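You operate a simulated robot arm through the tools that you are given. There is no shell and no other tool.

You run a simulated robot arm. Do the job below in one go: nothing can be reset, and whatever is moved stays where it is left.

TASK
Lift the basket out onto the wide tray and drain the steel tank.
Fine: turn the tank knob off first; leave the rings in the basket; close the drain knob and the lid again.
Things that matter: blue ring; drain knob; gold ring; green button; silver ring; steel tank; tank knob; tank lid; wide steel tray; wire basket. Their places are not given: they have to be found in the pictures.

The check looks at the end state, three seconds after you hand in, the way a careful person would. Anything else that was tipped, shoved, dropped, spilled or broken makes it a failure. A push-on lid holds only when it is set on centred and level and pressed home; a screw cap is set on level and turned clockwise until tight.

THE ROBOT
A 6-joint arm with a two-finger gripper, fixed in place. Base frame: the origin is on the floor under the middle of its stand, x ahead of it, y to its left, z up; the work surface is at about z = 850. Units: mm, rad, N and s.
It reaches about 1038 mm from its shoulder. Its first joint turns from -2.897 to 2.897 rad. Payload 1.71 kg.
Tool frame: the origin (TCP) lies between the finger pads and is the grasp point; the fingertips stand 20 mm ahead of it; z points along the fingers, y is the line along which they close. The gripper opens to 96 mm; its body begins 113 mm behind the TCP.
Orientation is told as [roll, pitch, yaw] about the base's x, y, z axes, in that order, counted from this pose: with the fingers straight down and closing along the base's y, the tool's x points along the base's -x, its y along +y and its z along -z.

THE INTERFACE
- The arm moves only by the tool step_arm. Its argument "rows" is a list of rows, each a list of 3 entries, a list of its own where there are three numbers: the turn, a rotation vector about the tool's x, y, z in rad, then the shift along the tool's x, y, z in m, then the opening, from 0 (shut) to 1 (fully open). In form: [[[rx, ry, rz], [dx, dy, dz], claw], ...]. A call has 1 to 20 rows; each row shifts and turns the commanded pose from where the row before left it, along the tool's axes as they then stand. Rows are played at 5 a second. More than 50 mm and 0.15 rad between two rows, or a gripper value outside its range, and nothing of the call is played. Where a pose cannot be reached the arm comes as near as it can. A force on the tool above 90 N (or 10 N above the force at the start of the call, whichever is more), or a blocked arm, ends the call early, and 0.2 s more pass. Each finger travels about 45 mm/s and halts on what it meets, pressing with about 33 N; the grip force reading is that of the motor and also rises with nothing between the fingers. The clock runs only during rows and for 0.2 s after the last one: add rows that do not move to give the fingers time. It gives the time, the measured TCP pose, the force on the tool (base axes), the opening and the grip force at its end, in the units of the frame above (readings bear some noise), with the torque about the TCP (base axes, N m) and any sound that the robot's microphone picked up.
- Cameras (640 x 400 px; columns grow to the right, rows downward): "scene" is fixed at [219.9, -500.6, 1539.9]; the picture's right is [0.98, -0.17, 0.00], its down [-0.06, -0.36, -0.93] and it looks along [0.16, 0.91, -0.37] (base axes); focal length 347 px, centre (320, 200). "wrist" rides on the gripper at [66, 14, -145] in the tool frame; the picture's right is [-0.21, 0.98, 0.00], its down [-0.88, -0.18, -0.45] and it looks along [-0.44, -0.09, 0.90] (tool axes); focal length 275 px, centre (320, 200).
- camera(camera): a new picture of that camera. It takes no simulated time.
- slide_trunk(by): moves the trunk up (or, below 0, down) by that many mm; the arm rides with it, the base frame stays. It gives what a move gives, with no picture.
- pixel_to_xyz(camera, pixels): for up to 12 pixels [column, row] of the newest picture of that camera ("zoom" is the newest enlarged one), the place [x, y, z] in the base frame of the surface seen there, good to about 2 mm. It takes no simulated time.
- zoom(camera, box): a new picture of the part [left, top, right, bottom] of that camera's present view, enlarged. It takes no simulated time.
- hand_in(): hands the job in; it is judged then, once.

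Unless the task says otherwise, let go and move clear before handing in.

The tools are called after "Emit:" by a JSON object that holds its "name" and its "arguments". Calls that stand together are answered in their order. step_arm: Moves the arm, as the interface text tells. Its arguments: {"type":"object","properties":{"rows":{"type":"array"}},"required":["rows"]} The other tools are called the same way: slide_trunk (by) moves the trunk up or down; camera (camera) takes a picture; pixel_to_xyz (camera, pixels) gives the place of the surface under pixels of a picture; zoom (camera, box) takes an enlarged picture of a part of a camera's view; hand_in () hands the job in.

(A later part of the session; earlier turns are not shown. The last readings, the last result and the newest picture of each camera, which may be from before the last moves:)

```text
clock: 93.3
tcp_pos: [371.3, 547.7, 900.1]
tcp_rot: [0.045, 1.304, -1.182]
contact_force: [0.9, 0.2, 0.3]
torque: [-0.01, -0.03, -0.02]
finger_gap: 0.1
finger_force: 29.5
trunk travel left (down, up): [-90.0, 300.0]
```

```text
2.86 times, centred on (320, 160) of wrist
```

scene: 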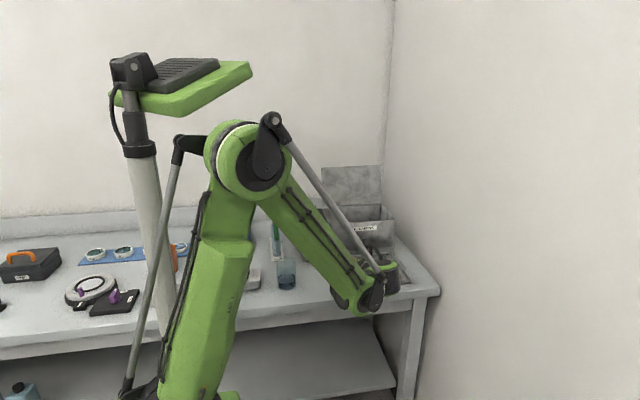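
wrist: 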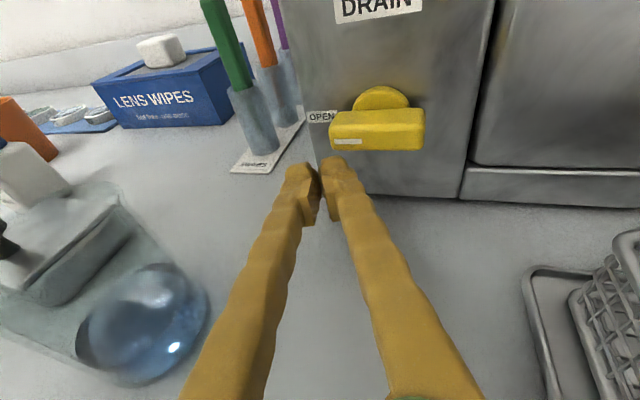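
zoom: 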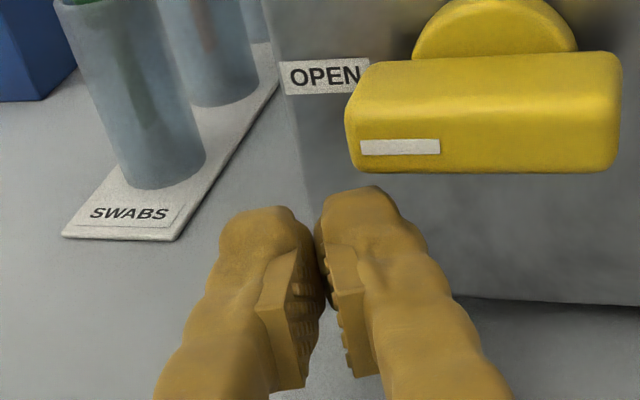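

The right finger lies under the wing's left end (zoom (365,200)). I'll push upward in steps and watch the force.

Emit:
{"name": "step_arm", "arguments": {"rows": [[[0, 0, 0], [0.0044, -0.0005, -0.0012], 0.0], [[0, 0, 0], [0.0044, -0.0005, -0.0011], 0.0], [[0, 0, 0], [0.0034, -0.0007, -0.0006], 0.0], [[0, 0, 0], [0.0034, -0.0007, -0.0006], 0.0], [[0, 0, 0], [0.0033, 0.0006, -0.0011], 0.0], [[0, 0, 0], [0.0033, 0.0006, -0.0011], 0.0], [[0, 0, 0], [0, 0, 0], 0.0]]}}

Emit:
{"name": "camera", "arguments": {"camera": "wrist"}}

Emit:
{"name": "zoom", "arguments": {"camera": "wrist", "box": [220, 90, 420, 230]}}

```text
clock: 94.9
tcp_pos: [369.8, 547.3, 923.0]
tcp_rot: [0.042, 1.306, -1.18]
contact_force: [-2.2, -0.9, 0.2]
torque: [0.01, 0.03, 0.01]
finger_gap: 0.0
finger_force: 29.6
trunk travel left (down, up): [-90.0, 300.0]
```

```text
taken
```

wrist: 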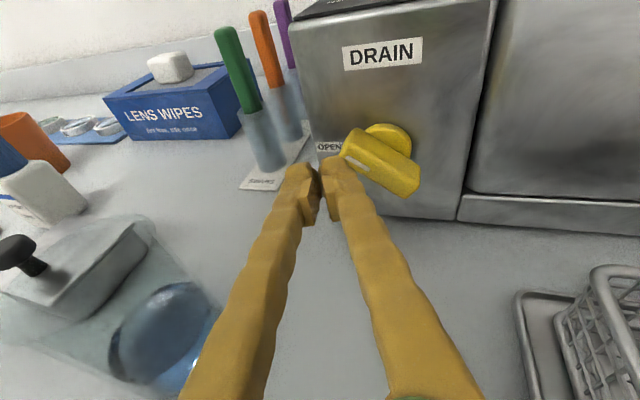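

```text
2.86 times, centred on (320, 160) of wrist
```

zoom: 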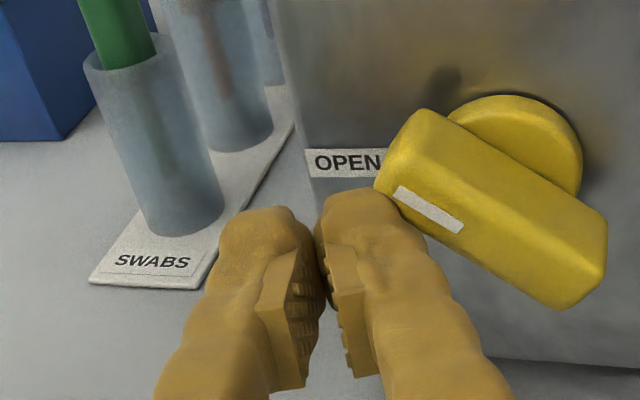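

The wing has turned about 40° back with little force. I'll continue up and to the right.

Emit:
{"name": "step_arm", "arguments": {"rows": [[[0, 0, 0], [0.0028, 0.0014, -0.0013], 0.0], [[0, 0, 0], [0.0027, 0.0024, -0.0016], 0.0], [[0, 0, 0], [0.0022, 0.0028, -0.0016], 0.0], [[0, 0, 0], [0.0012, 0.0028, -0.0014], 0.0], [[0, 0, 0], [0, 0, 0], 0.0]]}}

Emit:
{"name": "camera", "arguments": {"camera": "wrist"}}

Emit:
{"name": "zoom", "arguments": {"camera": "wrist", "box": [220, 90, 420, 230]}}

```text
clock: 96.1
tcp_pos: [377.6, 547.5, 931.8]
tcp_rot: [0.044, 1.305, -1.181]
contact_force: [0.1, -0.5, 0.6]
torque: [0.02, 0.0, 0.03]
finger_gap: 0.0
finger_force: 29.0
trunk travel left (down, up): [-90.0, 300.0]
```

```text
taken
```

wrist: 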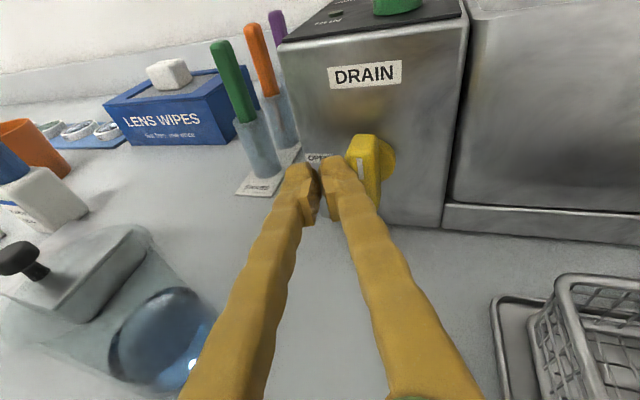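

```text
2.86 times, centred on (320, 160) of wrist
```

zoom: 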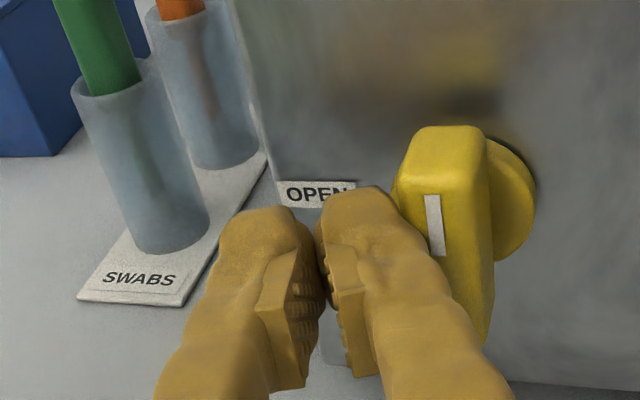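

The wing is almost upright. I'll push right in 1.5 mm steps until I feel the stop.

Emit:
{"name": "step_arm", "arguments": {"rows": [[[0, 0, 0], [-0.0001, 0.0014, -0.0005], 0.0], [[0, 0, 0], [-0.0001, 0.0014, -0.0005], 0.0], [[0, 0, 0], [0, 0, 0], 0.0]]}}

Emit:
{"name": "zoom", "arguments": {"camera": "wrist", "box": [220, 90, 420, 230]}}

```text
clock: 96.9
tcp_pos: [379.3, 547.5, 933.0]
tcp_rot: [0.045, 1.304, -1.176]
contact_force: [-24.3, -7.3, -8.2]
torque: [-0.05, -0.05, 0.26]
finger_gap: 0.0
finger_force: 29.2
trunk travel left (down, up): [-90.0, 300.0]
```

```text
2.86 times, centred on (320, 160) of wrist
```

zoom: 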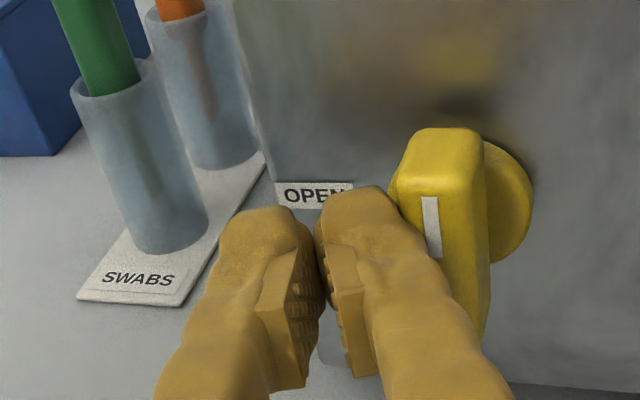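

The push now meets 24 N, so the wing is at its closed stop. I'll release sideways and withdraw, then check it.

Emit:
{"name": "step_arm", "arguments": {"rows": [[[0, 0, 0], [0, -0.004, 0], 0.0], [[0, 0, 0], [0, 0, -0.03], 0.0], [[0, 0, 0], [0, 0, -0.04], 0.0], [[0, 0, 0], [0.02, 0, -0.03], 0.0], [[0, 0, 0], [0.03, 0, -0.01], 0.0], [[0, 0, 0], [0, 0, 0], 0.0]]}}

Emit:
{"name": "camera", "arguments": {"camera": "wrist"}}

Emit:
{"name": "zoom", "arguments": {"camera": "scene", "box": [280, 190, 420, 290]}}

```text
clock: 98.3
tcp_pos: [408.7, 457.9, 1012.3]
tcp_rot: [0.046, 1.305, -1.18]
contact_force: [-0.3, -0.4, -0.1]
torque: [0.0, -0.01, 0.02]
finger_gap: 0.0
finger_force: 29.3
trunk travel left (down, up): [-90.0, 300.0]
```

```text
taken
```

wrist: 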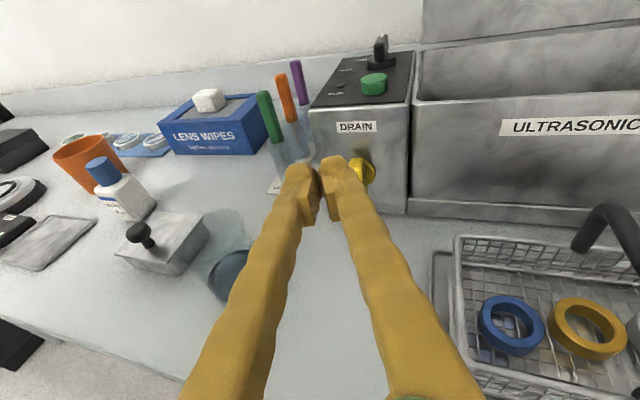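

```text
4.00 times, centred on (350, 240) of scene
```

zoom: 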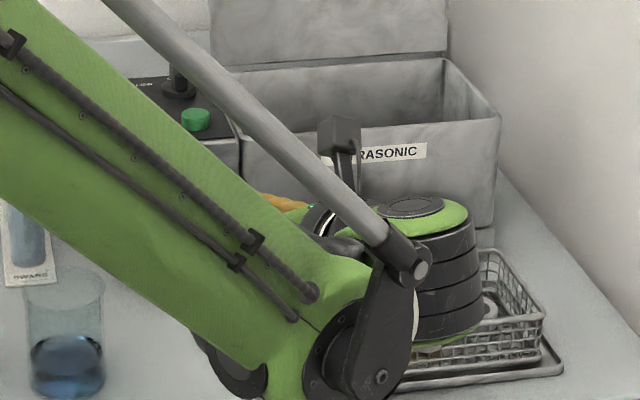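

I'll raise the trunk 300 mm again and check the knob from the scene camera.

Emit:
{"name": "slide_trunk", "arguments": {"by": 300}}

Emit:
{"name": "zoom", "arguments": {"camera": "scene", "box": [290, 195, 420, 295]}}

Emit:
{"name": "camera", "arguments": {"camera": "wrist"}}

```text
clock: 101.3
tcp_pos: [408.3, 457.3, 1311.2]
tcp_rot: [0.043, 1.304, -1.179]
contact_force: [-0.3, 1.0, -0.2]
torque: [0.01, 0.0, -0.03]
finger_gap: 0.1
finger_force: 29.7
trunk travel left (down, up): [-390.0, 0.0]
```

```text
4.00 times, centred on (355, 245) of scene
```

zoom: 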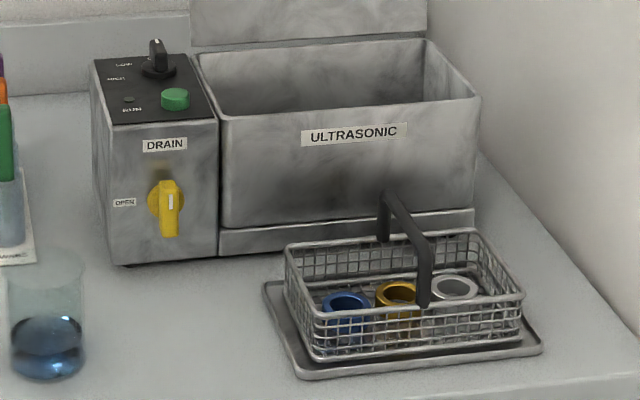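

```text
taken
```

wrist: 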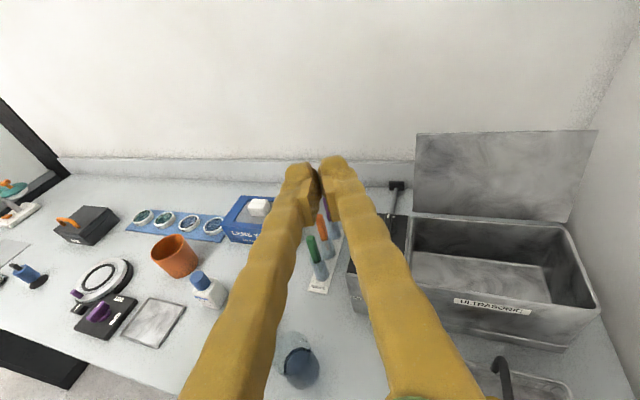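

The wing stands upright again with its mark up. I'll enlarge it to compare with its first position.

Emit:
{"name": "zoom", "arguments": {"camera": "scene", "box": [295, 220, 350, 265]}}

Emit:
{"name": "zoom", "arguments": {"camera": "wrist", "box": [390, 110, 620, 370]}}

Emit:
{"name": "pixel_to_xyz", "arguments": {"camera": "wrist", "pixels": [[420, 140], [590, 135], [420, 215], [570, 220], [480, 275], [500, 160], [500, 200], [460, 135], [550, 132]]}}

```text
8.89 times, centred on (322, 242) of scene
```

zoom: 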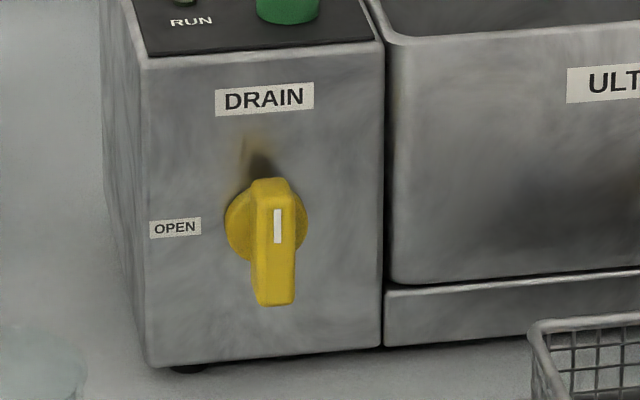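

```text
1.54 times, centred on (505, 240) of wrist
```

zoom: 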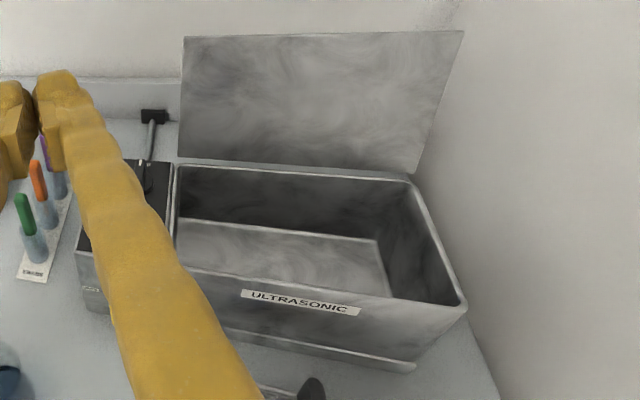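

```text
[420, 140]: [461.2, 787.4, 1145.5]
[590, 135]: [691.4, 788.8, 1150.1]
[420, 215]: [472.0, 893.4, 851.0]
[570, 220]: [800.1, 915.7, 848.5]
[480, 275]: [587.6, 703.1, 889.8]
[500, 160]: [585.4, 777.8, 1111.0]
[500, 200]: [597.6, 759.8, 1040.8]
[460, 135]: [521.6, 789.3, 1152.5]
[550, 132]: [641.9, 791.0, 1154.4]
```

The drain knob matches its first position exactly (upright, mark up), and the tank is empty. Now for the lid, open at about 105° with its edge at (790,1153): I'll re-orient the tool so the fingers close in the lid's swing plane again.

Emit:
{"name": "step_arm", "arguments": {"rows": [[[-0.1124, 0, 0.0301], [0, 0, 0], 0.2], [[-0.1124, 0, 0.0301], [0, 0, 0], 0.4], [[-0.1124, 0, 0.0301], [0, 0, 0], 0.6], [[0, 0, -0.131], [0, 0, 0], 0.73], [[0, 0, -0.131], [0, 0, 0], 0.73], [[0, 0, -0.131], [0, 0, 0], 0.73], [[0, 0, -0.131], [0, 0, 0], 0.73], [[0, 0, -0.131], [0, 0, 0], 0.73], [[0, 0, -0.131], [0, 0, 0], 0.73], [[0, 0, -0.131], [0, 0, 0], 0.73], [[0, 0, -0.131], [0, 0, 0], 0.73], [[0, 0, -0.131], [0, 0, 0], 0.73], [[0, 0, -0.131], [0, 0, 0], 0.73], [[0, 0, -0.131], [0, 0, 0], 0.73], [[0, 0, -0.13], [0, 0, 0], 0.73], [[0, 0, 0], [0, 0, 0], 0.73], [[0, 0, 0], [0, 0, 0], 0.73]]}}

Emit:
{"name": "camera", "arguments": {"camera": "wrist"}}

```text
clock: 104.9
tcp_pos: [408.6, 459.0, 1310.3]
tcp_rot: [1.309, -0.014, -0.001]
contact_force: [-0.5, -0.8, 0.1]
torque: [-0.01, -0.01, -0.03]
finger_gap: 70.3
finger_force: 0.1
trunk travel left (down, up): [-390.0, 0.0]
```

```text
taken
```

wrist: 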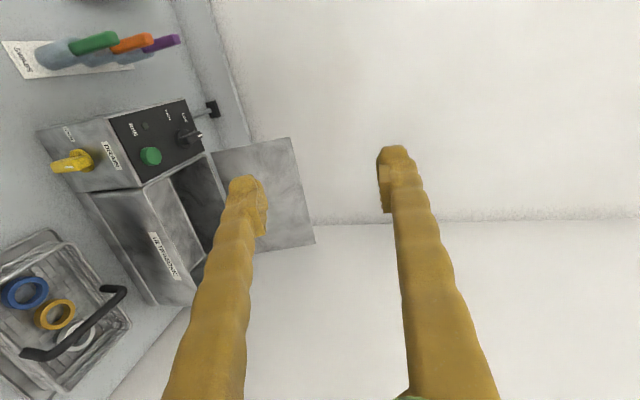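

The tool is back in the swing plane (roll 1.309). I'll tilt to 38° below horizontal and move to before the lid's top edge, at (548,705,1182).

Emit:
{"name": "step_arm", "arguments": {"rows": [[[0.1337, 0, 0], [0, 0, 0], 0.73], [[0.1337, 0, 0], [0, 0, 0], 0.73], [[0.1337, 0, 0], [0, 0, 0], 0.73], [[0, 0, 0], [-0.0199, 0.0072, 0.039], 0.73], [[0, 0, 0], [-0.0199, 0.0072, 0.039], 0.73], [[0, 0, 0], [-0.0199, 0.0072, 0.039], 0.73], [[0, 0, 0], [-0.0199, 0.0072, 0.039], 0.73], [[0, 0, 0], [-0.0199, 0.0072, 0.039], 0.73], [[0, 0, 0], [-0.0199, 0.0072, 0.039], 0.73], [[0, 0, 0], [-0.0199, 0.0072, 0.039], 0.73], [[0, 0, 0], [0, 0, 0], 0.73], [[0, 0, 0], [0, 0, 0], 0.73]]}}

Emit:
{"name": "camera", "arguments": {"camera": "wrist"}}

Emit:
{"name": "zoom", "arguments": {"camera": "scene", "box": [290, 120, 430, 250]}}

```text
clock: 107.5
tcp_pos: [548.5, 701.5, 1186.3]
tcp_rot: [0.909, -0.015, 0.0]
contact_force: [0.9, -0.2, 0.8]
torque: [0.0, -0.02, -0.01]
finger_gap: 70.3
finger_force: 0.1
trunk travel left (down, up): [-390.0, 0.0]
```

```text
taken
```

wrist: 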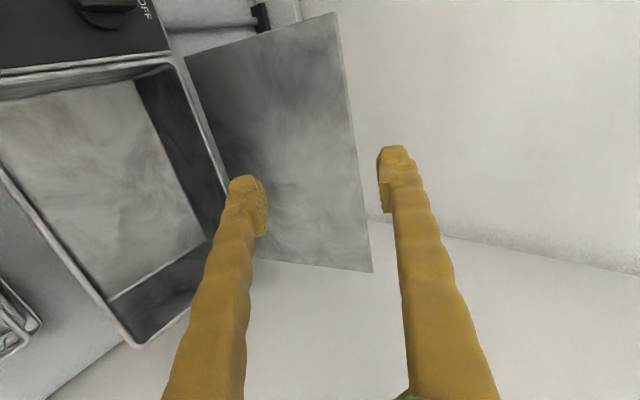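

```text
3.08 times, centred on (360, 185) of scene
```

zoom: 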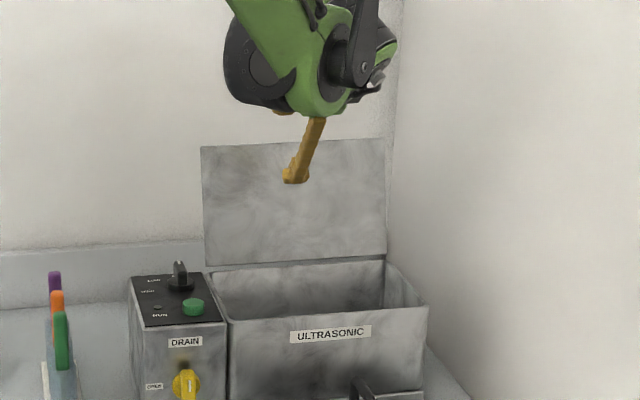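

The lid's upper edge runs along wrist (340,20)–(370,270), between the two fingers. I'll measure it from here before straddling it.

Emit:
{"name": "pixel_to_xyz", "arguments": {"camera": "wrist", "pixels": [[343, 60], [351, 120], [360, 200], [367, 255], [300, 100], [320, 180], [250, 110], [280, 200], [220, 90]]}}

```text
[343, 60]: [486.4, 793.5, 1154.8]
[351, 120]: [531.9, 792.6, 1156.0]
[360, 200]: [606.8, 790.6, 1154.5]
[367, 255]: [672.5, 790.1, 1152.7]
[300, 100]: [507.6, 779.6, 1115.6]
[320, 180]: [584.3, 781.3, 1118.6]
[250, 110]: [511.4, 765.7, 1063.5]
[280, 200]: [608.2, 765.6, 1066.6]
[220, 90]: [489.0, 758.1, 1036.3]
```

The lid's edge is at (791.5,1155), leaning back about 16°. I'll advance 90 mm along the fingers so the upper finger passes over the edge and the lower stays before the lid.

Emit:
{"name": "step_arm", "arguments": {"rows": [[[0, 0, 0], [0, 0.0015, 0.025], 0.73], [[0, 0, 0], [0, 0.0015, 0.025], 0.73], [[0, 0, 0], [0, 0.0006, 0.02], 0.73], [[0, 0, 0], [0, 0, 0.02], 0.73], [[0, 0, 0], [0, 0, 0], 0.73], [[0, 0, 0], [0, 0, 0], 0.73]]}}

Emit:
{"name": "camera", "arguments": {"camera": "wrist"}}

Emit:
{"name": "zoom", "arguments": {"camera": "scene", "box": [310, 130, 410, 220]}}

```text
clock: 108.9
tcp_pos: [552.3, 776.3, 1132.5]
tcp_rot: [0.908, -0.014, 0.0]
contact_force: [-0.6, 0.2, 0.6]
torque: [-0.01, 0.03, 0.0]
finger_gap: 70.2
finger_force: 0.0
trunk travel left (down, up): [-390.0, 0.0]
```

```text
taken
```

wrist: 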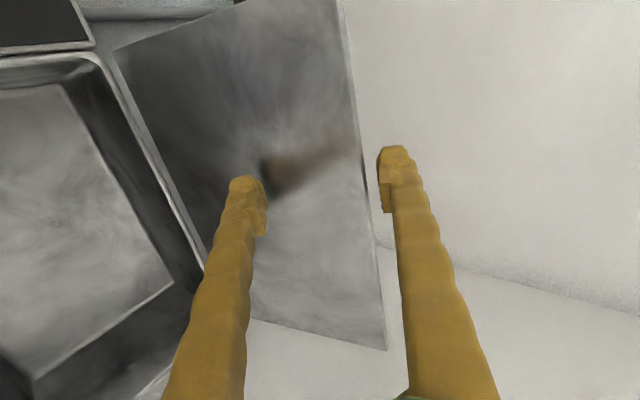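

```text
4.44 times, centred on (360, 175) of scene
```

zoom: 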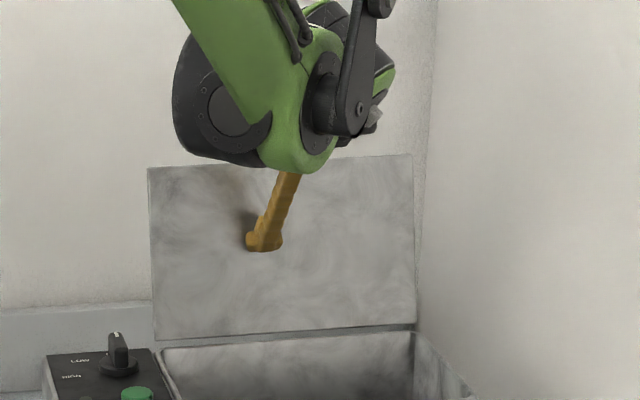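

The upper finger is over the edge and the lower is close before the lid with no contact. I'll lower onto the edge and pull gently forward.

Emit:
{"name": "step_arm", "arguments": {"rows": [[[0, 0, 0], [0, -0.004, 0], 0.73], [[0, 0, 0], [0, -0.004, -0.007], 0.73], [[0, 0, 0], [0, -0.004, -0.007], 0.73], [[0, 0, 0], [0, -0.004, -0.007], 0.73], [[0, 0, 0], [0, 0, 0], 0.73]]}}

Emit:
{"name": "camera", "arguments": {"camera": "wrist"}}

Emit:
{"name": "pixel_to_xyz", "arguments": {"camera": "wrist", "pixels": [[350, 60], [357, 110], [375, 260], [382, 330], [300, 100], [310, 250]]}}

```text
clock: 110.1
tcp_pos: [551.2, 751.1, 1132.1]
tcp_rot: [0.91, -0.011, 0.0]
contact_force: [-0.1, 0.7, 2.9]
torque: [0.03, 0.05, -0.03]
finger_gap: 72.2
finger_force: 1.6
trunk travel left (down, up): [-390.0, 0.0]
```

```text
taken
```

wrist: 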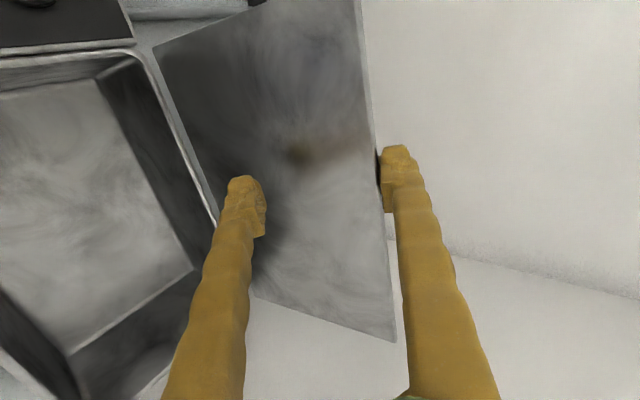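

```text
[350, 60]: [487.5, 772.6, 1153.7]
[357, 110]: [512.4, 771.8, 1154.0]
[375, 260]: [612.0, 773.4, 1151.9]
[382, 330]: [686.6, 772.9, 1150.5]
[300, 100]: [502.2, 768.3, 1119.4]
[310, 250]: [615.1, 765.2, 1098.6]
```

The lid follows (edge now at y≈772.5) with about 3 N. I'll pull a bit more towards vertical.

Emit:
{"name": "step_arm", "arguments": {"rows": [[[0, 0, 0], [0, -0.0036, -0.006], 0.73], [[0, 0, 0], [0, -0.0036, -0.006], 0.73], [[0, 0, 0], [0, 0, 0], 0.73]]}}

Emit:
{"name": "camera", "arguments": {"camera": "wrist"}}

Emit:
{"name": "pixel_to_xyz", "arguments": {"camera": "wrist", "pixels": [[355, 60], [360, 110], [378, 240], [385, 310], [300, 100], [310, 250], [260, 150]]}}

```text
clock: 110.9
tcp_pos: [550.4, 736.6, 1134.5]
tcp_rot: [0.91, -0.014, 0.0]
contact_force: [0.3, -0.2, 2.9]
torque: [0.02, 0.0, 0.0]
finger_gap: 71.5
finger_force: 1.5
trunk travel left (down, up): [-390.0, 0.0]
```

```text
taken
```

wrist: 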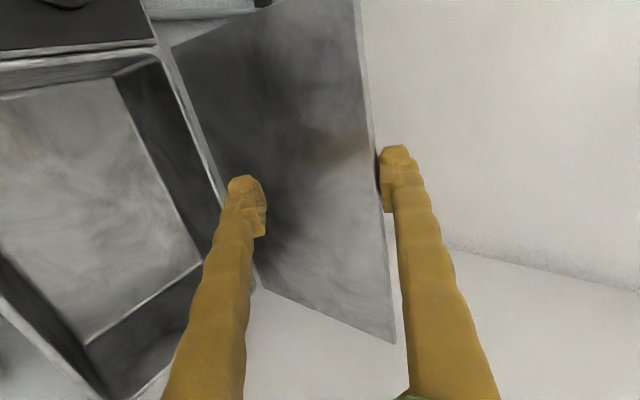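

```text
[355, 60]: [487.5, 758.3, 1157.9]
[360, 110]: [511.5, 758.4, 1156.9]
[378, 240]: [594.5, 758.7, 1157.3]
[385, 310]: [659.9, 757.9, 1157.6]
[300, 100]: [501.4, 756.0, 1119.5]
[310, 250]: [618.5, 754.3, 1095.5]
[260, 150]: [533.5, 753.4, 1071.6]
```

The lid is at about 93°, edge (758.3,1157.5). I'll bring the lower finger up close to the lid's face by narrowing to about 44 mm while the upper finger stays put.

Emit:
{"name": "step_arm", "arguments": {"rows": [[[0, 0, 0], [0, 0.0043, 0], 0.64], [[0, 0, 0], [0, 0.0043, 0], 0.55], [[0, 0, 0], [0, 0.0043, 0], 0.46], [[0, 0, 0], [0, 0, 0], 0.46], [[0, 0, 0], [0, 0, 0], 0.46]]}}

Emit:
{"name": "camera", "arguments": {"camera": "wrist"}}

Emit:
{"name": "pixel_to_xyz", "arguments": {"camera": "wrist", "pixels": [[335, 60], [345, 110], [365, 260], [300, 100], [310, 250]]}}

```text
clock: 112.1
tcp_pos: [552.0, 745.4, 1144.8]
tcp_rot: [0.91, -0.013, 0.0]
contact_force: [-0.5, 0.4, 0.6]
torque: [0.03, 0.01, -0.01]
finger_gap: 44.3
finger_force: 0.1
trunk travel left (down, up): [-390.0, 0.0]
```

```text
taken
```

wrist: 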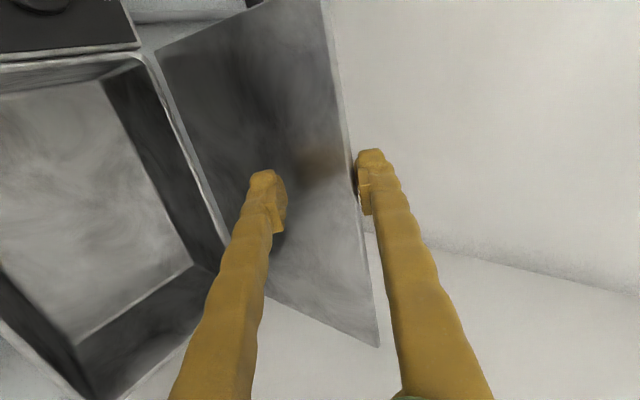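

```text
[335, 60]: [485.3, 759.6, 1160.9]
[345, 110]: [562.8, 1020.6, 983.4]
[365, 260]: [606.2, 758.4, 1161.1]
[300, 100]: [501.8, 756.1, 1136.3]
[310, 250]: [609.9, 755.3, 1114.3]
```

The lower finger is now about 8 mm before the lid's face. I'll pull the lid over vertical so that it settles on the lower finger.

Emit:
{"name": "step_arm", "arguments": {"rows": [[[0, 0, 0], [0, -0.0037, -0.0053], 0.46], [[0, 0, 0], [0, -0.0037, -0.0053], 0.46], [[0, 0, 0], [0, -0.0037, -0.0053], 0.46], [[0, 0, 0], [0, 0, 0], 0.46], [[0, 0, 0], [0, 0, 0], 0.46]]}}

Emit:
{"name": "camera", "arguments": {"camera": "wrist"}}

Emit:
{"name": "pixel_to_xyz", "arguments": {"camera": "wrist", "pixels": [[320, 60], [335, 120], [355, 240], [280, 100], [310, 250], [290, 60]]}}

```text
clock: 113.3
tcp_pos: [550.9, 725.8, 1146.4]
tcp_rot: [0.908, -0.014, 0.0]
contact_force: [-0.5, -0.6, -0.5]
torque: [0.0, -0.02, 0.01]
finger_gap: 44.2
finger_force: 0.1
trunk travel left (down, up): [-390.0, 0.0]
```

```text
taken
```

wrist: 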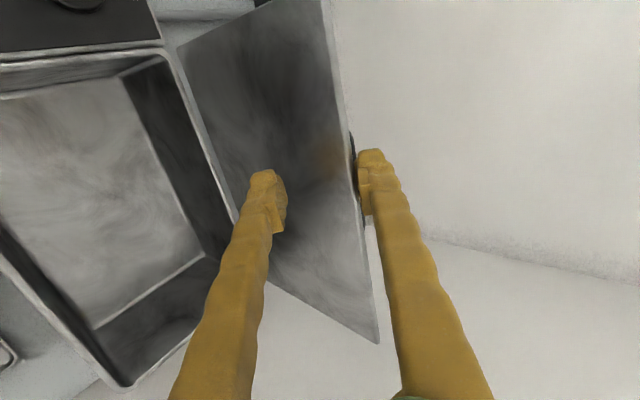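

```text
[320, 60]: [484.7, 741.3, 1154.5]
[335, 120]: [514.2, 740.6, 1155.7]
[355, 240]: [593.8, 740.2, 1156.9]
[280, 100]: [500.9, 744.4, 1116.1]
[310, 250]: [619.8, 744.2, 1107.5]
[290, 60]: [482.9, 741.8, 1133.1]
```

The lid has passed vertical (edge y 740.5 against 744.3 lower down). I'll continue another 12 mm so it rests on the lower finger.

Emit:
{"name": "step_arm", "arguments": {"rows": [[[0, 0, 0], [0, -0.0037, -0.0048], 0.46], [[0, 0, 0], [0, -0.0037, -0.0048], 0.46], [[0, 0, 0], [0, 0, 0], 0.46], [[0, 0, 0], [0, 0, 0], 0.46]]}}

Emit:
{"name": "camera", "arguments": {"camera": "wrist"}}

Emit:
{"name": "pixel_to_xyz", "arguments": {"camera": "wrist", "pixels": [[310, 60], [325, 120], [355, 260], [280, 100], [310, 250], [280, 60], [345, 130]]}}

```text
clock: 114.3
tcp_pos: [551.9, 715.7, 1146.0]
tcp_rot: [0.909, -0.013, 0.0]
contact_force: [0.1, -0.5, 0.0]
torque: [-0.03, -0.01, 0.0]
finger_gap: 44.2
finger_force: 0.0
trunk travel left (down, up): [-390.0, 0.0]
```

```text
taken
```

wrist: 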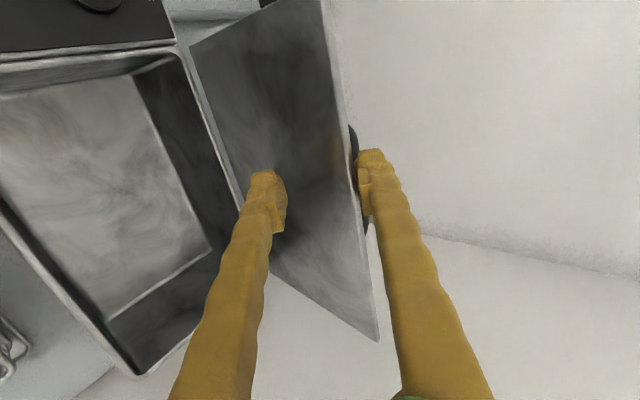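

```text
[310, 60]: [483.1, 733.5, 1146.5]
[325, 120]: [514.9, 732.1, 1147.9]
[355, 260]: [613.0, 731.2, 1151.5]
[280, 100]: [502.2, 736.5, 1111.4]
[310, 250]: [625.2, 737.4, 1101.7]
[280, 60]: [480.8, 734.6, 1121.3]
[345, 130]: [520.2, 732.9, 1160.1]
```

The lid stays near 85° by itself, about 15 mm from the lower finger. I'll narrow the gap to 28 mm so the finger is close beneath it before lowering further.

Emit:
{"name": "step_arm", "arguments": {"rows": [[[0, 0, 0], [0, 0.0041, 0], 0.375], [[0, 0, 0], [0, 0.0041, 0], 0.29], [[0, 0, 0], [0, 0, 0], 0.29], [[0, 0, 0], [0, -0.0037, -0.0048], 0.29], [[0, 0, 0], [0, -0.0037, -0.0048], 0.29], [[0, 0, 0], [0, 0, 0], 0.29]]}}

Emit:
{"name": "camera", "arguments": {"camera": "wrist"}}

Emit:
{"name": "pixel_to_xyz", "arguments": {"camera": "wrist", "pixels": [[310, 60], [325, 150], [345, 260], [280, 100], [310, 250], [270, 60]]}}

```text
clock: 115.7
tcp_pos: [550.3, 706.5, 1154.0]
tcp_rot: [0.908, -0.014, -0.001]
contact_force: [0.1, -0.3, -0.2]
torque: [-0.05, 0.01, -0.02]
finger_gap: 27.9
finger_force: 0.1
trunk travel left (down, up): [-390.0, 0.0]
```

```text
taken
```

wrist: 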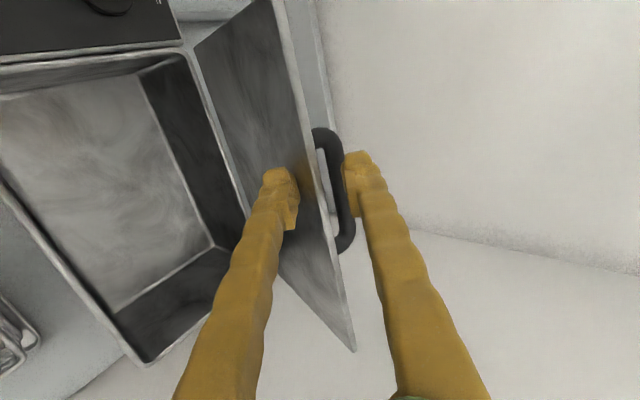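

```text
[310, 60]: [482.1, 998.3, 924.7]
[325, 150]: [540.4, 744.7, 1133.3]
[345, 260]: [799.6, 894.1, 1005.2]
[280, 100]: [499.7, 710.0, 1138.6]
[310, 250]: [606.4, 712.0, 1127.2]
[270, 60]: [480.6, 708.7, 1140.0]
```

The lid has settled onto the lower finger (its handle is visible at wrist (335,190) behind it). I'll measure its angle.

Emit:
{"name": "pixel_to_xyz", "arguments": {"camera": "wrist", "pixels": [[280, 20], [291, 70], [304, 125], [320, 190], [338, 270], [350, 330], [230, 80], [300, 270], [333, 145], [345, 200], [278, 175], [355, 165]]}}

```text
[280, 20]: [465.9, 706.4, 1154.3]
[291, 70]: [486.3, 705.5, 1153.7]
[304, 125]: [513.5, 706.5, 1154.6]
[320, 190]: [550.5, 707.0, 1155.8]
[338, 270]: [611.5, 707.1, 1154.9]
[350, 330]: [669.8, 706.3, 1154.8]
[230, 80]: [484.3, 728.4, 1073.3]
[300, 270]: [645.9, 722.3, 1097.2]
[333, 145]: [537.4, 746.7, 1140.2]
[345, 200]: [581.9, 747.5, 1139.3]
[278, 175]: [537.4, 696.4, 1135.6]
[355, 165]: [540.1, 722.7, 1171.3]
```

The lid rests at about 75° on the lower finger (edge (706.5,1154.8)). I'll lower it towards 65°, turning the tool with it and moving back to x≈571.

Emit:
{"name": "step_arm", "arguments": {"rows": [[[0.0436, 0, 0], [-0.005, -0.0036, -0.0039], 0.29], [[0.0436, 0, 0], [-0.005, -0.0038, -0.0037], 0.29], [[0.0436, 0, 0], [-0.005, -0.0043, -0.0023], 0.29], [[0.0436, 0, 0], [-0.005, -0.0044, -0.0021], 0.29], [[0, 0, 0], [0, 0, 0], 0.29], [[0, 0, 0], [0, 0, 0], 0.29]]}}

Emit:
{"name": "camera", "arguments": {"camera": "wrist"}}

Emit:
{"name": "zoom", "arguments": {"camera": "scene", "box": [290, 130, 430, 250]}}

```text
clock: 117.1
tcp_pos: [569.7, 687.2, 1149.4]
tcp_rot: [0.734, -0.015, 0.0]
contact_force: [0.1, -0.4, -0.2]
torque: [-0.02, 0.03, 0.06]
finger_gap: 28.3
finger_force: 0.4
trunk travel left (down, up): [-390.0, 0.0]
```

```text
taken
```

wrist: 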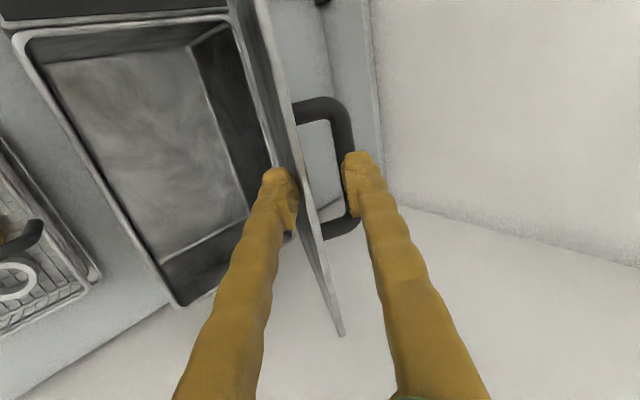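

```text
3.33 times, centred on (360, 190) of scene
```

zoom: 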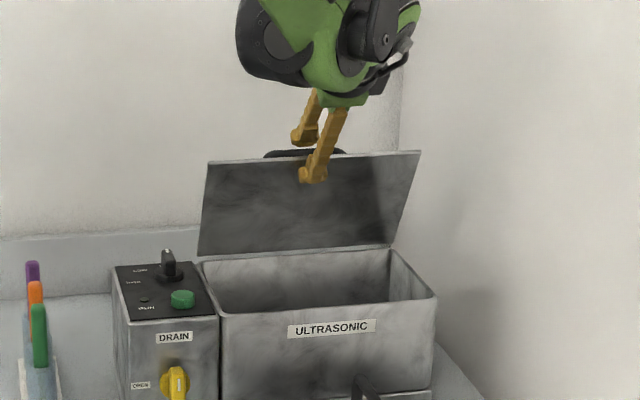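

The lid is going down steadily on the lower finger. I'll continue to about 56° with the fingers parallel to it.

Emit:
{"name": "step_arm", "arguments": {"rows": [[[0.0524, 0, 0], [-0.0005, -0.0046, -0.0016], 0.29], [[0.0524, 0, 0], [-0.0005, -0.0046, -0.0013], 0.29], [[0.0393, 0, 0], [0, -0.0037, -0.0003], 0.29], [[0.0393, 0, 0], [0, -0.0037, -0.0001], 0.29], [[0, 0, 0], [0, 0, 0], 0.29], [[0, 0, 0], [0, 0, 0], 0.29]]}}

Emit:
{"name": "camera", "arguments": {"camera": "wrist"}}

Emit:
{"name": "pixel_to_xyz", "arguments": {"camera": "wrist", "pixels": [[270, 60], [285, 120], [300, 180], [318, 240], [335, 310], [300, 60], [330, 110], [345, 130], [350, 200], [275, 178], [345, 160]]}}

```text
clock: 118.5
tcp_pos: [571.8, 671.7, 1141.4]
tcp_rot: [0.55, -0.013, 0.001]
contact_force: [0.3, -0.9, -0.5]
torque: [0.0, 0.02, -0.01]
finger_gap: 28.6
finger_force: 0.8
trunk travel left (down, up): [-390.0, 0.0]
```

```text
taken
```

wrist: 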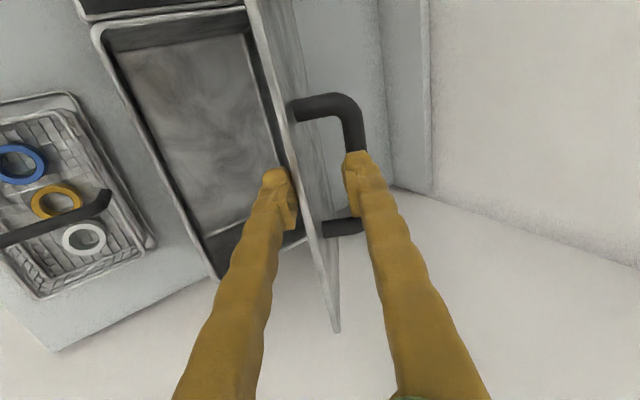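

```text
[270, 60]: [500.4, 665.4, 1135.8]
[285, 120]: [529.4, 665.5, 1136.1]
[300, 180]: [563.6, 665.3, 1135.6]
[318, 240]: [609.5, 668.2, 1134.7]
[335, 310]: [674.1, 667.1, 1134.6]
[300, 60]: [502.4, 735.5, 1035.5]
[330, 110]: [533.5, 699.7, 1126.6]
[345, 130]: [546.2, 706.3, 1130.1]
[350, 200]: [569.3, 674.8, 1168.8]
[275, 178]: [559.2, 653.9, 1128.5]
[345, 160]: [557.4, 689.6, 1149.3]
```

The lid's slope is about 55°, its edge at (665.3,1135.6) and the bar's centre near (711.6,1127.8). To hook under the bar again, I'll narrow the fingers so the upper one lies about 4 mm above the lid.

Emit:
{"name": "step_arm", "arguments": {"rows": [[[-0.0175, 0, 0], [0, -0.0028, 0], 0.235], [[-0.0175, 0, 0], [0, -0.0028, 0], 0.175], [[0, 0, 0], [0, -0.0028, 0], 0.12], [[0, 0, 0], [0, 0, 0], 0.12], [[0, 0, 0], [0, 0, 0], 0.12]]}}

Emit:
{"name": "camera", "arguments": {"camera": "wrist"}}

Emit:
{"name": "zoom", "arguments": {"camera": "wrist", "box": [220, 60, 420, 260]}}

Emit:
{"name": "pixel_to_xyz", "arguments": {"camera": "zoom", "pixels": [[180, 60], [230, 240], [280, 390], [330, 60], [230, 100], [240, 30], [330, 200], [320, 150]]}}

```text
clock: 119.7
tcp_pos: [571.1, 665.3, 1137.0]
tcp_rot: [0.588, -0.014, 0.0]
contact_force: [0.0, -0.3, 0.1]
torque: [-0.01, 0.05, -0.02]
finger_gap: 12.0
finger_force: 0.0
trunk travel left (down, up): [-390.0, 0.0]
```

```text
taken
```

wrist: 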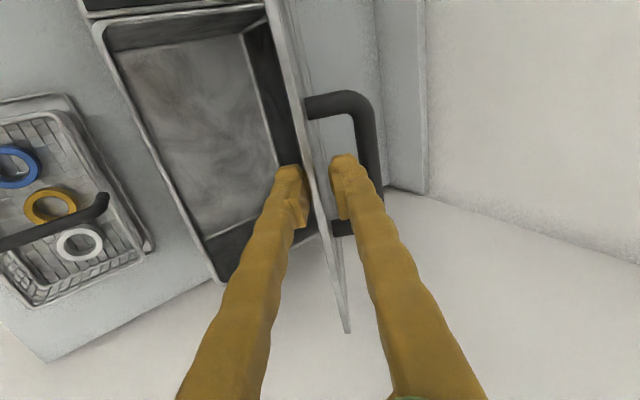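

```text
2.00 times, centred on (320, 160) of wrist
```

zoom: 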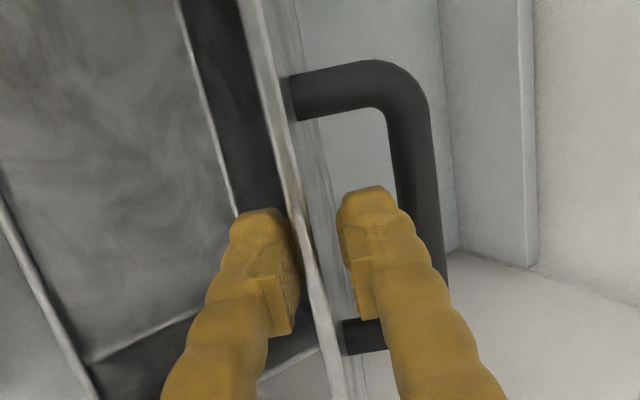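

```text
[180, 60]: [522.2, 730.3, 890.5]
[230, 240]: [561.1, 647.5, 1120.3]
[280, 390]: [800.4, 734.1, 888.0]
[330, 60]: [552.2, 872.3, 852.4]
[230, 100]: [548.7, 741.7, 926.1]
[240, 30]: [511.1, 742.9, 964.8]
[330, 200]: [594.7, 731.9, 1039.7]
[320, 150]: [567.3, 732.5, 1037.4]
```

I'll measure the lid edge, bar and upper finger tip in this view to check the clearances for the insertion.

Emit:
{"name": "pixel_to_xyz", "arguments": {"camera": "zoom", "pixels": [[262, 60], [285, 160], [312, 260], [340, 370], [395, 140], [420, 140], [415, 180], [435, 200], [370, 195], [345, 230], [395, 215], [285, 50]]}}

```text
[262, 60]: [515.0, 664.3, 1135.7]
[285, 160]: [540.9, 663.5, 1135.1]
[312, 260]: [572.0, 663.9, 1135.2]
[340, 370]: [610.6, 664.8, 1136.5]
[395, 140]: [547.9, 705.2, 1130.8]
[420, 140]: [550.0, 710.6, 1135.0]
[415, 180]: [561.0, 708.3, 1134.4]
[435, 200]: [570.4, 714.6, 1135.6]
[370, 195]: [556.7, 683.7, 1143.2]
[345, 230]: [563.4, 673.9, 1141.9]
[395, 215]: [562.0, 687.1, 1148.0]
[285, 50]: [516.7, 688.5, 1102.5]
```

The bar's underside is about 27 mm above the lid and the upper finger's back about 26 mm, so I'll narrow 4 mm more for clearance, then slide in 23 mm in small steps.

Emit:
{"name": "step_arm", "arguments": {"rows": [[[0, 0, 0], [0, -0.002, 0], 0.085], [[0, 0, 0], [0, 0, 0], 0.085], [[0, 0, 0], [0, 0, 0.006], 0.085], [[0, 0, 0], [0, 0, 0.006], 0.085], [[0, 0, 0], [0, 0, 0], 0.085]]}}

Emit:
{"name": "camera", "arguments": {"camera": "wrist"}}

Emit:
{"name": "zoom", "arguments": {"camera": "wrist", "box": [220, 60, 420, 260]}}

```text
clock: 120.9
tcp_pos: [571.1, 670.5, 1125.3]
tcp_rot: [0.583, -0.015, -0.001]
contact_force: [0.4, -2.0, -0.6]
torque: [-0.01, 0.04, -0.02]
finger_gap: 8.9
finger_force: 0.6
trunk travel left (down, up): [-390.0, 0.0]
```

```text
taken
```

wrist: 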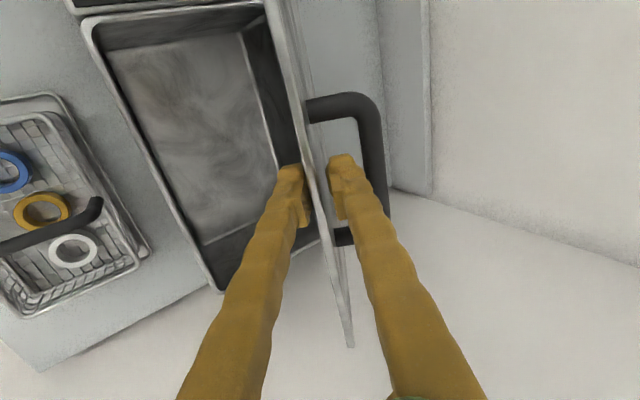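

```text
2.00 times, centred on (320, 160) of wrist
```

zoom: 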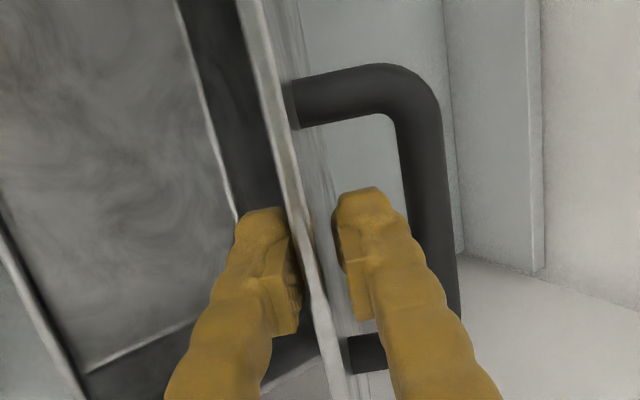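

The upper finger has gone into the arch with clear space on both sides (zoom (365,200)). I'll go 11 mm deeper.

Emit:
{"name": "step_arm", "arguments": {"rows": [[[0, 0, 0], [0, 0, 0.006], 0.085], [[0, 0, 0], [0, 0, 0.005], 0.085], [[0, 0, 0], [0, 0, 0], 0.085]]}}

Emit:
{"name": "camera", "arguments": {"camera": "wrist"}}

Emit:
{"name": "zoom", "arguments": {"camera": "wrist", "box": [220, 60, 420, 260]}}

Emit:
{"name": "pixel_to_xyz", "arguments": {"camera": "zoom", "pixels": [[262, 60], [285, 160], [312, 260], [340, 370], [400, 140], [420, 130], [430, 200], [285, 50], [365, 195]]}}

```text
clock: 121.7
tcp_pos: [572.7, 675.8, 1117.0]
tcp_rot: [0.586, -0.012, 0.0]
contact_force: [0.2, -0.5, -0.8]
torque: [0.03, -0.03, 0.0]
finger_gap: 8.8
finger_force: 0.6
trunk travel left (down, up): [-390.0, 0.0]
```

```text
taken
```

wrist: 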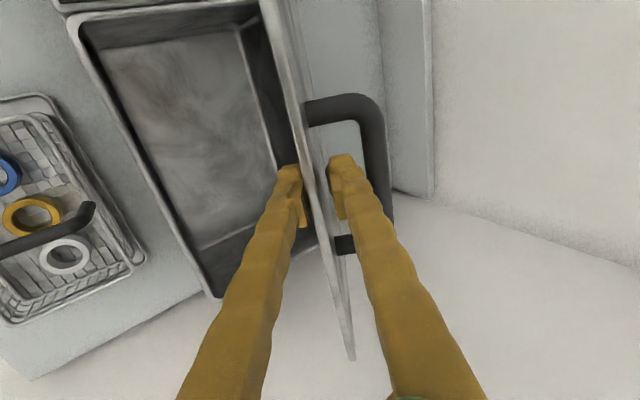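

```text
2.00 times, centred on (320, 160) of wrist
```

zoom: 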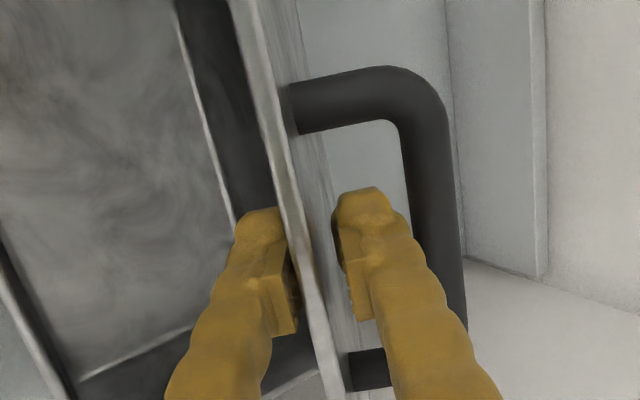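

```text
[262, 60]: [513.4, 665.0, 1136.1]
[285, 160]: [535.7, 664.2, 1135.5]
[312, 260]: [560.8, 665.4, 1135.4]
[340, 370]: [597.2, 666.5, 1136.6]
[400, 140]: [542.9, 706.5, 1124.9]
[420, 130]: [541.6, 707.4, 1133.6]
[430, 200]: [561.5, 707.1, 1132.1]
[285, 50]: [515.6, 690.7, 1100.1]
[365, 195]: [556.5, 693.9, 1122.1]
```

The upper finger is now past the bar's centre inside the arch. I'll open to about 23 mm so the lid hangs on it again, then lower along the hinge arc by 0.3 rad.

Emit:
{"name": "step_arm", "arguments": {"rows": [[[0, 0, 0], [0, -0.001, 0], 0.14], [[0, 0, 0], [0, -0.001, 0], 0.19], [[0, 0, 0], [0, -0.001, 0], 0.24], [[0, 0, 0], [0, 0, 0], 0.24], [[-0.05, 0, 0], [0, -0.0067, -0.0001], 0.24], [[-0.05, 0, 0], [0, -0.0067, -0.0001], 0.24], [[0, 0, 0], [0, 0, 0], 0.24]]}}

Emit:
{"name": "camera", "arguments": {"camera": "wrist"}}

Emit:
{"name": "pixel_to_xyz", "arguments": {"camera": "wrist", "pixels": [[285, 60], [297, 120], [310, 180], [330, 280], [345, 345], [300, 40], [365, 110], [370, 130]]}}

```text
clock: 123.3
tcp_pos: [571.2, 661.4, 1107.0]
tcp_rot: [0.686, -0.015, 0.0]
contact_force: [-0.1, -1.1, -0.9]
torque: [-0.04, 0.0, -0.03]
finger_gap: 22.4
finger_force: 0.0
trunk travel left (down, up): [-390.0, 0.0]
```

```text
taken
```

wrist: 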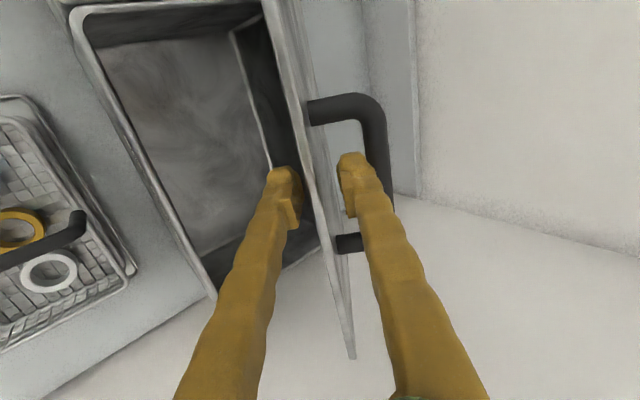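

```text
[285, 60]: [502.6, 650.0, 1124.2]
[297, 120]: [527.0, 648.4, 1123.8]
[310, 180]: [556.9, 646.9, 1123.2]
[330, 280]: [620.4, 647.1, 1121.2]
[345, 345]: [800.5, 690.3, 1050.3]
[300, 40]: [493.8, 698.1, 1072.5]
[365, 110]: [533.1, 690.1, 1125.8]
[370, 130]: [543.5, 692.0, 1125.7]
```

The lid is coming down on the hook (edge (648,1123.5)). I'll continue the arc for 0.2 rad.

Emit:
{"name": "step_arm", "arguments": {"rows": [[[-0.05, 0, 0], [0, -0.0067, -0.0001], 0.24], [[-0.05, 0, 0], [0, -0.0067, -0.0001], 0.24], [[-0.05, 0, 0], [0, -0.0067, -0.0001], 0.24], [[-0.05, 0, 0], [0, -0.0067, -0.0001], 0.24], [[0, 0, 0], [0, 0, 0], 0.24]]}}

Emit:
{"name": "camera", "arguments": {"camera": "wrist"}}

Emit:
{"name": "pixel_to_xyz", "arguments": {"camera": "wrist", "pixels": [[285, 60], [297, 120], [310, 180], [330, 280], [300, 40], [365, 110], [370, 130]]}}

```text
clock: 124.5
tcp_pos: [572.4, 642.1, 1089.2]
tcp_rot: [0.885, -0.013, 0.0]
contact_force: [-0.3, -0.8, -1.0]
torque: [-0.01, -0.04, 0.01]
finger_gap: 22.2
finger_force: 0.0
trunk travel left (down, up): [-390.0, 0.0]
```

```text
taken
```

wrist: 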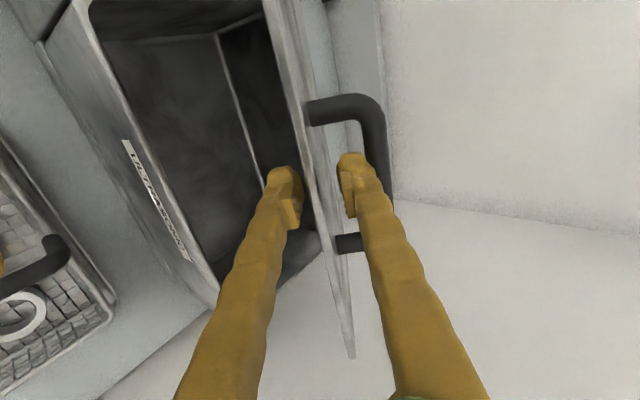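

```text
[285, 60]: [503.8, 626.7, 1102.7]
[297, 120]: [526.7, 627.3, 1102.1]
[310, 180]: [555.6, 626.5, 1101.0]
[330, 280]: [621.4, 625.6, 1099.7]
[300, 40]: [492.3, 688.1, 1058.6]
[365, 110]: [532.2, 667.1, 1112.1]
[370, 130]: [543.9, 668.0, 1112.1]
```

The state matches the opening sequence (edge (626.5,1101), about 37°). I'll open the fingers to 42 mm with the hooked finger staying put, then tilt the tool about the bar.

Emit:
{"name": "step_arm", "arguments": {"rows": [[[0, 0, 0], [0, -0.0032, 0], 0.31], [[0, 0, 0], [0, -0.0032, 0], 0.375], [[0, 0, 0], [0, -0.0032, 0], 0.44], [[0, 0, 0], [0, 0, 0], 0.44], [[0.08, 0, 0], [0, 0.0008, -0.0037], 0.44], [[0.08, 0, 0], [0, 0.0008, -0.0037], 0.44], [[0.08, 0, 0], [0, 0.0008, -0.0037], 0.44], [[0, 0, 0], [0, 0, 0], 0.44]]}}

Emit:
{"name": "camera", "arguments": {"camera": "wrist"}}

Emit:
{"name": "zoom", "arguments": {"camera": "wrist", "box": [220, 60, 420, 260]}}

```text
clock: 126.3
tcp_pos: [572.0, 629.9, 1088.7]
tcp_rot: [0.643, -0.013, -0.001]
contact_force: [-0.5, -1.6, -0.4]
torque: [-0.01, -0.01, -0.05]
finger_gap: 41.5
finger_force: 0.0
trunk travel left (down, up): [-390.0, 0.0]
```

```text
taken
```

wrist: 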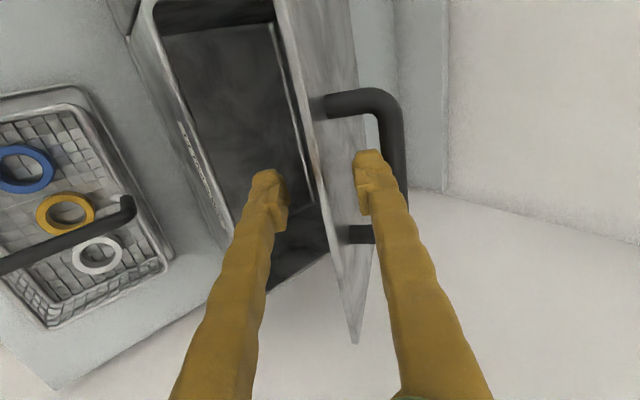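

```text
2.00 times, centred on (320, 160) of wrist
```

zoom: 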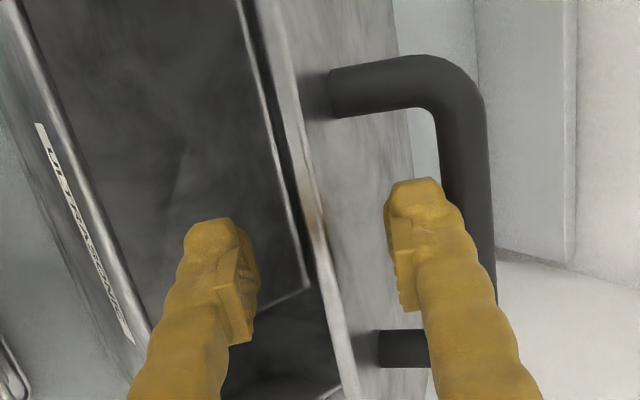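

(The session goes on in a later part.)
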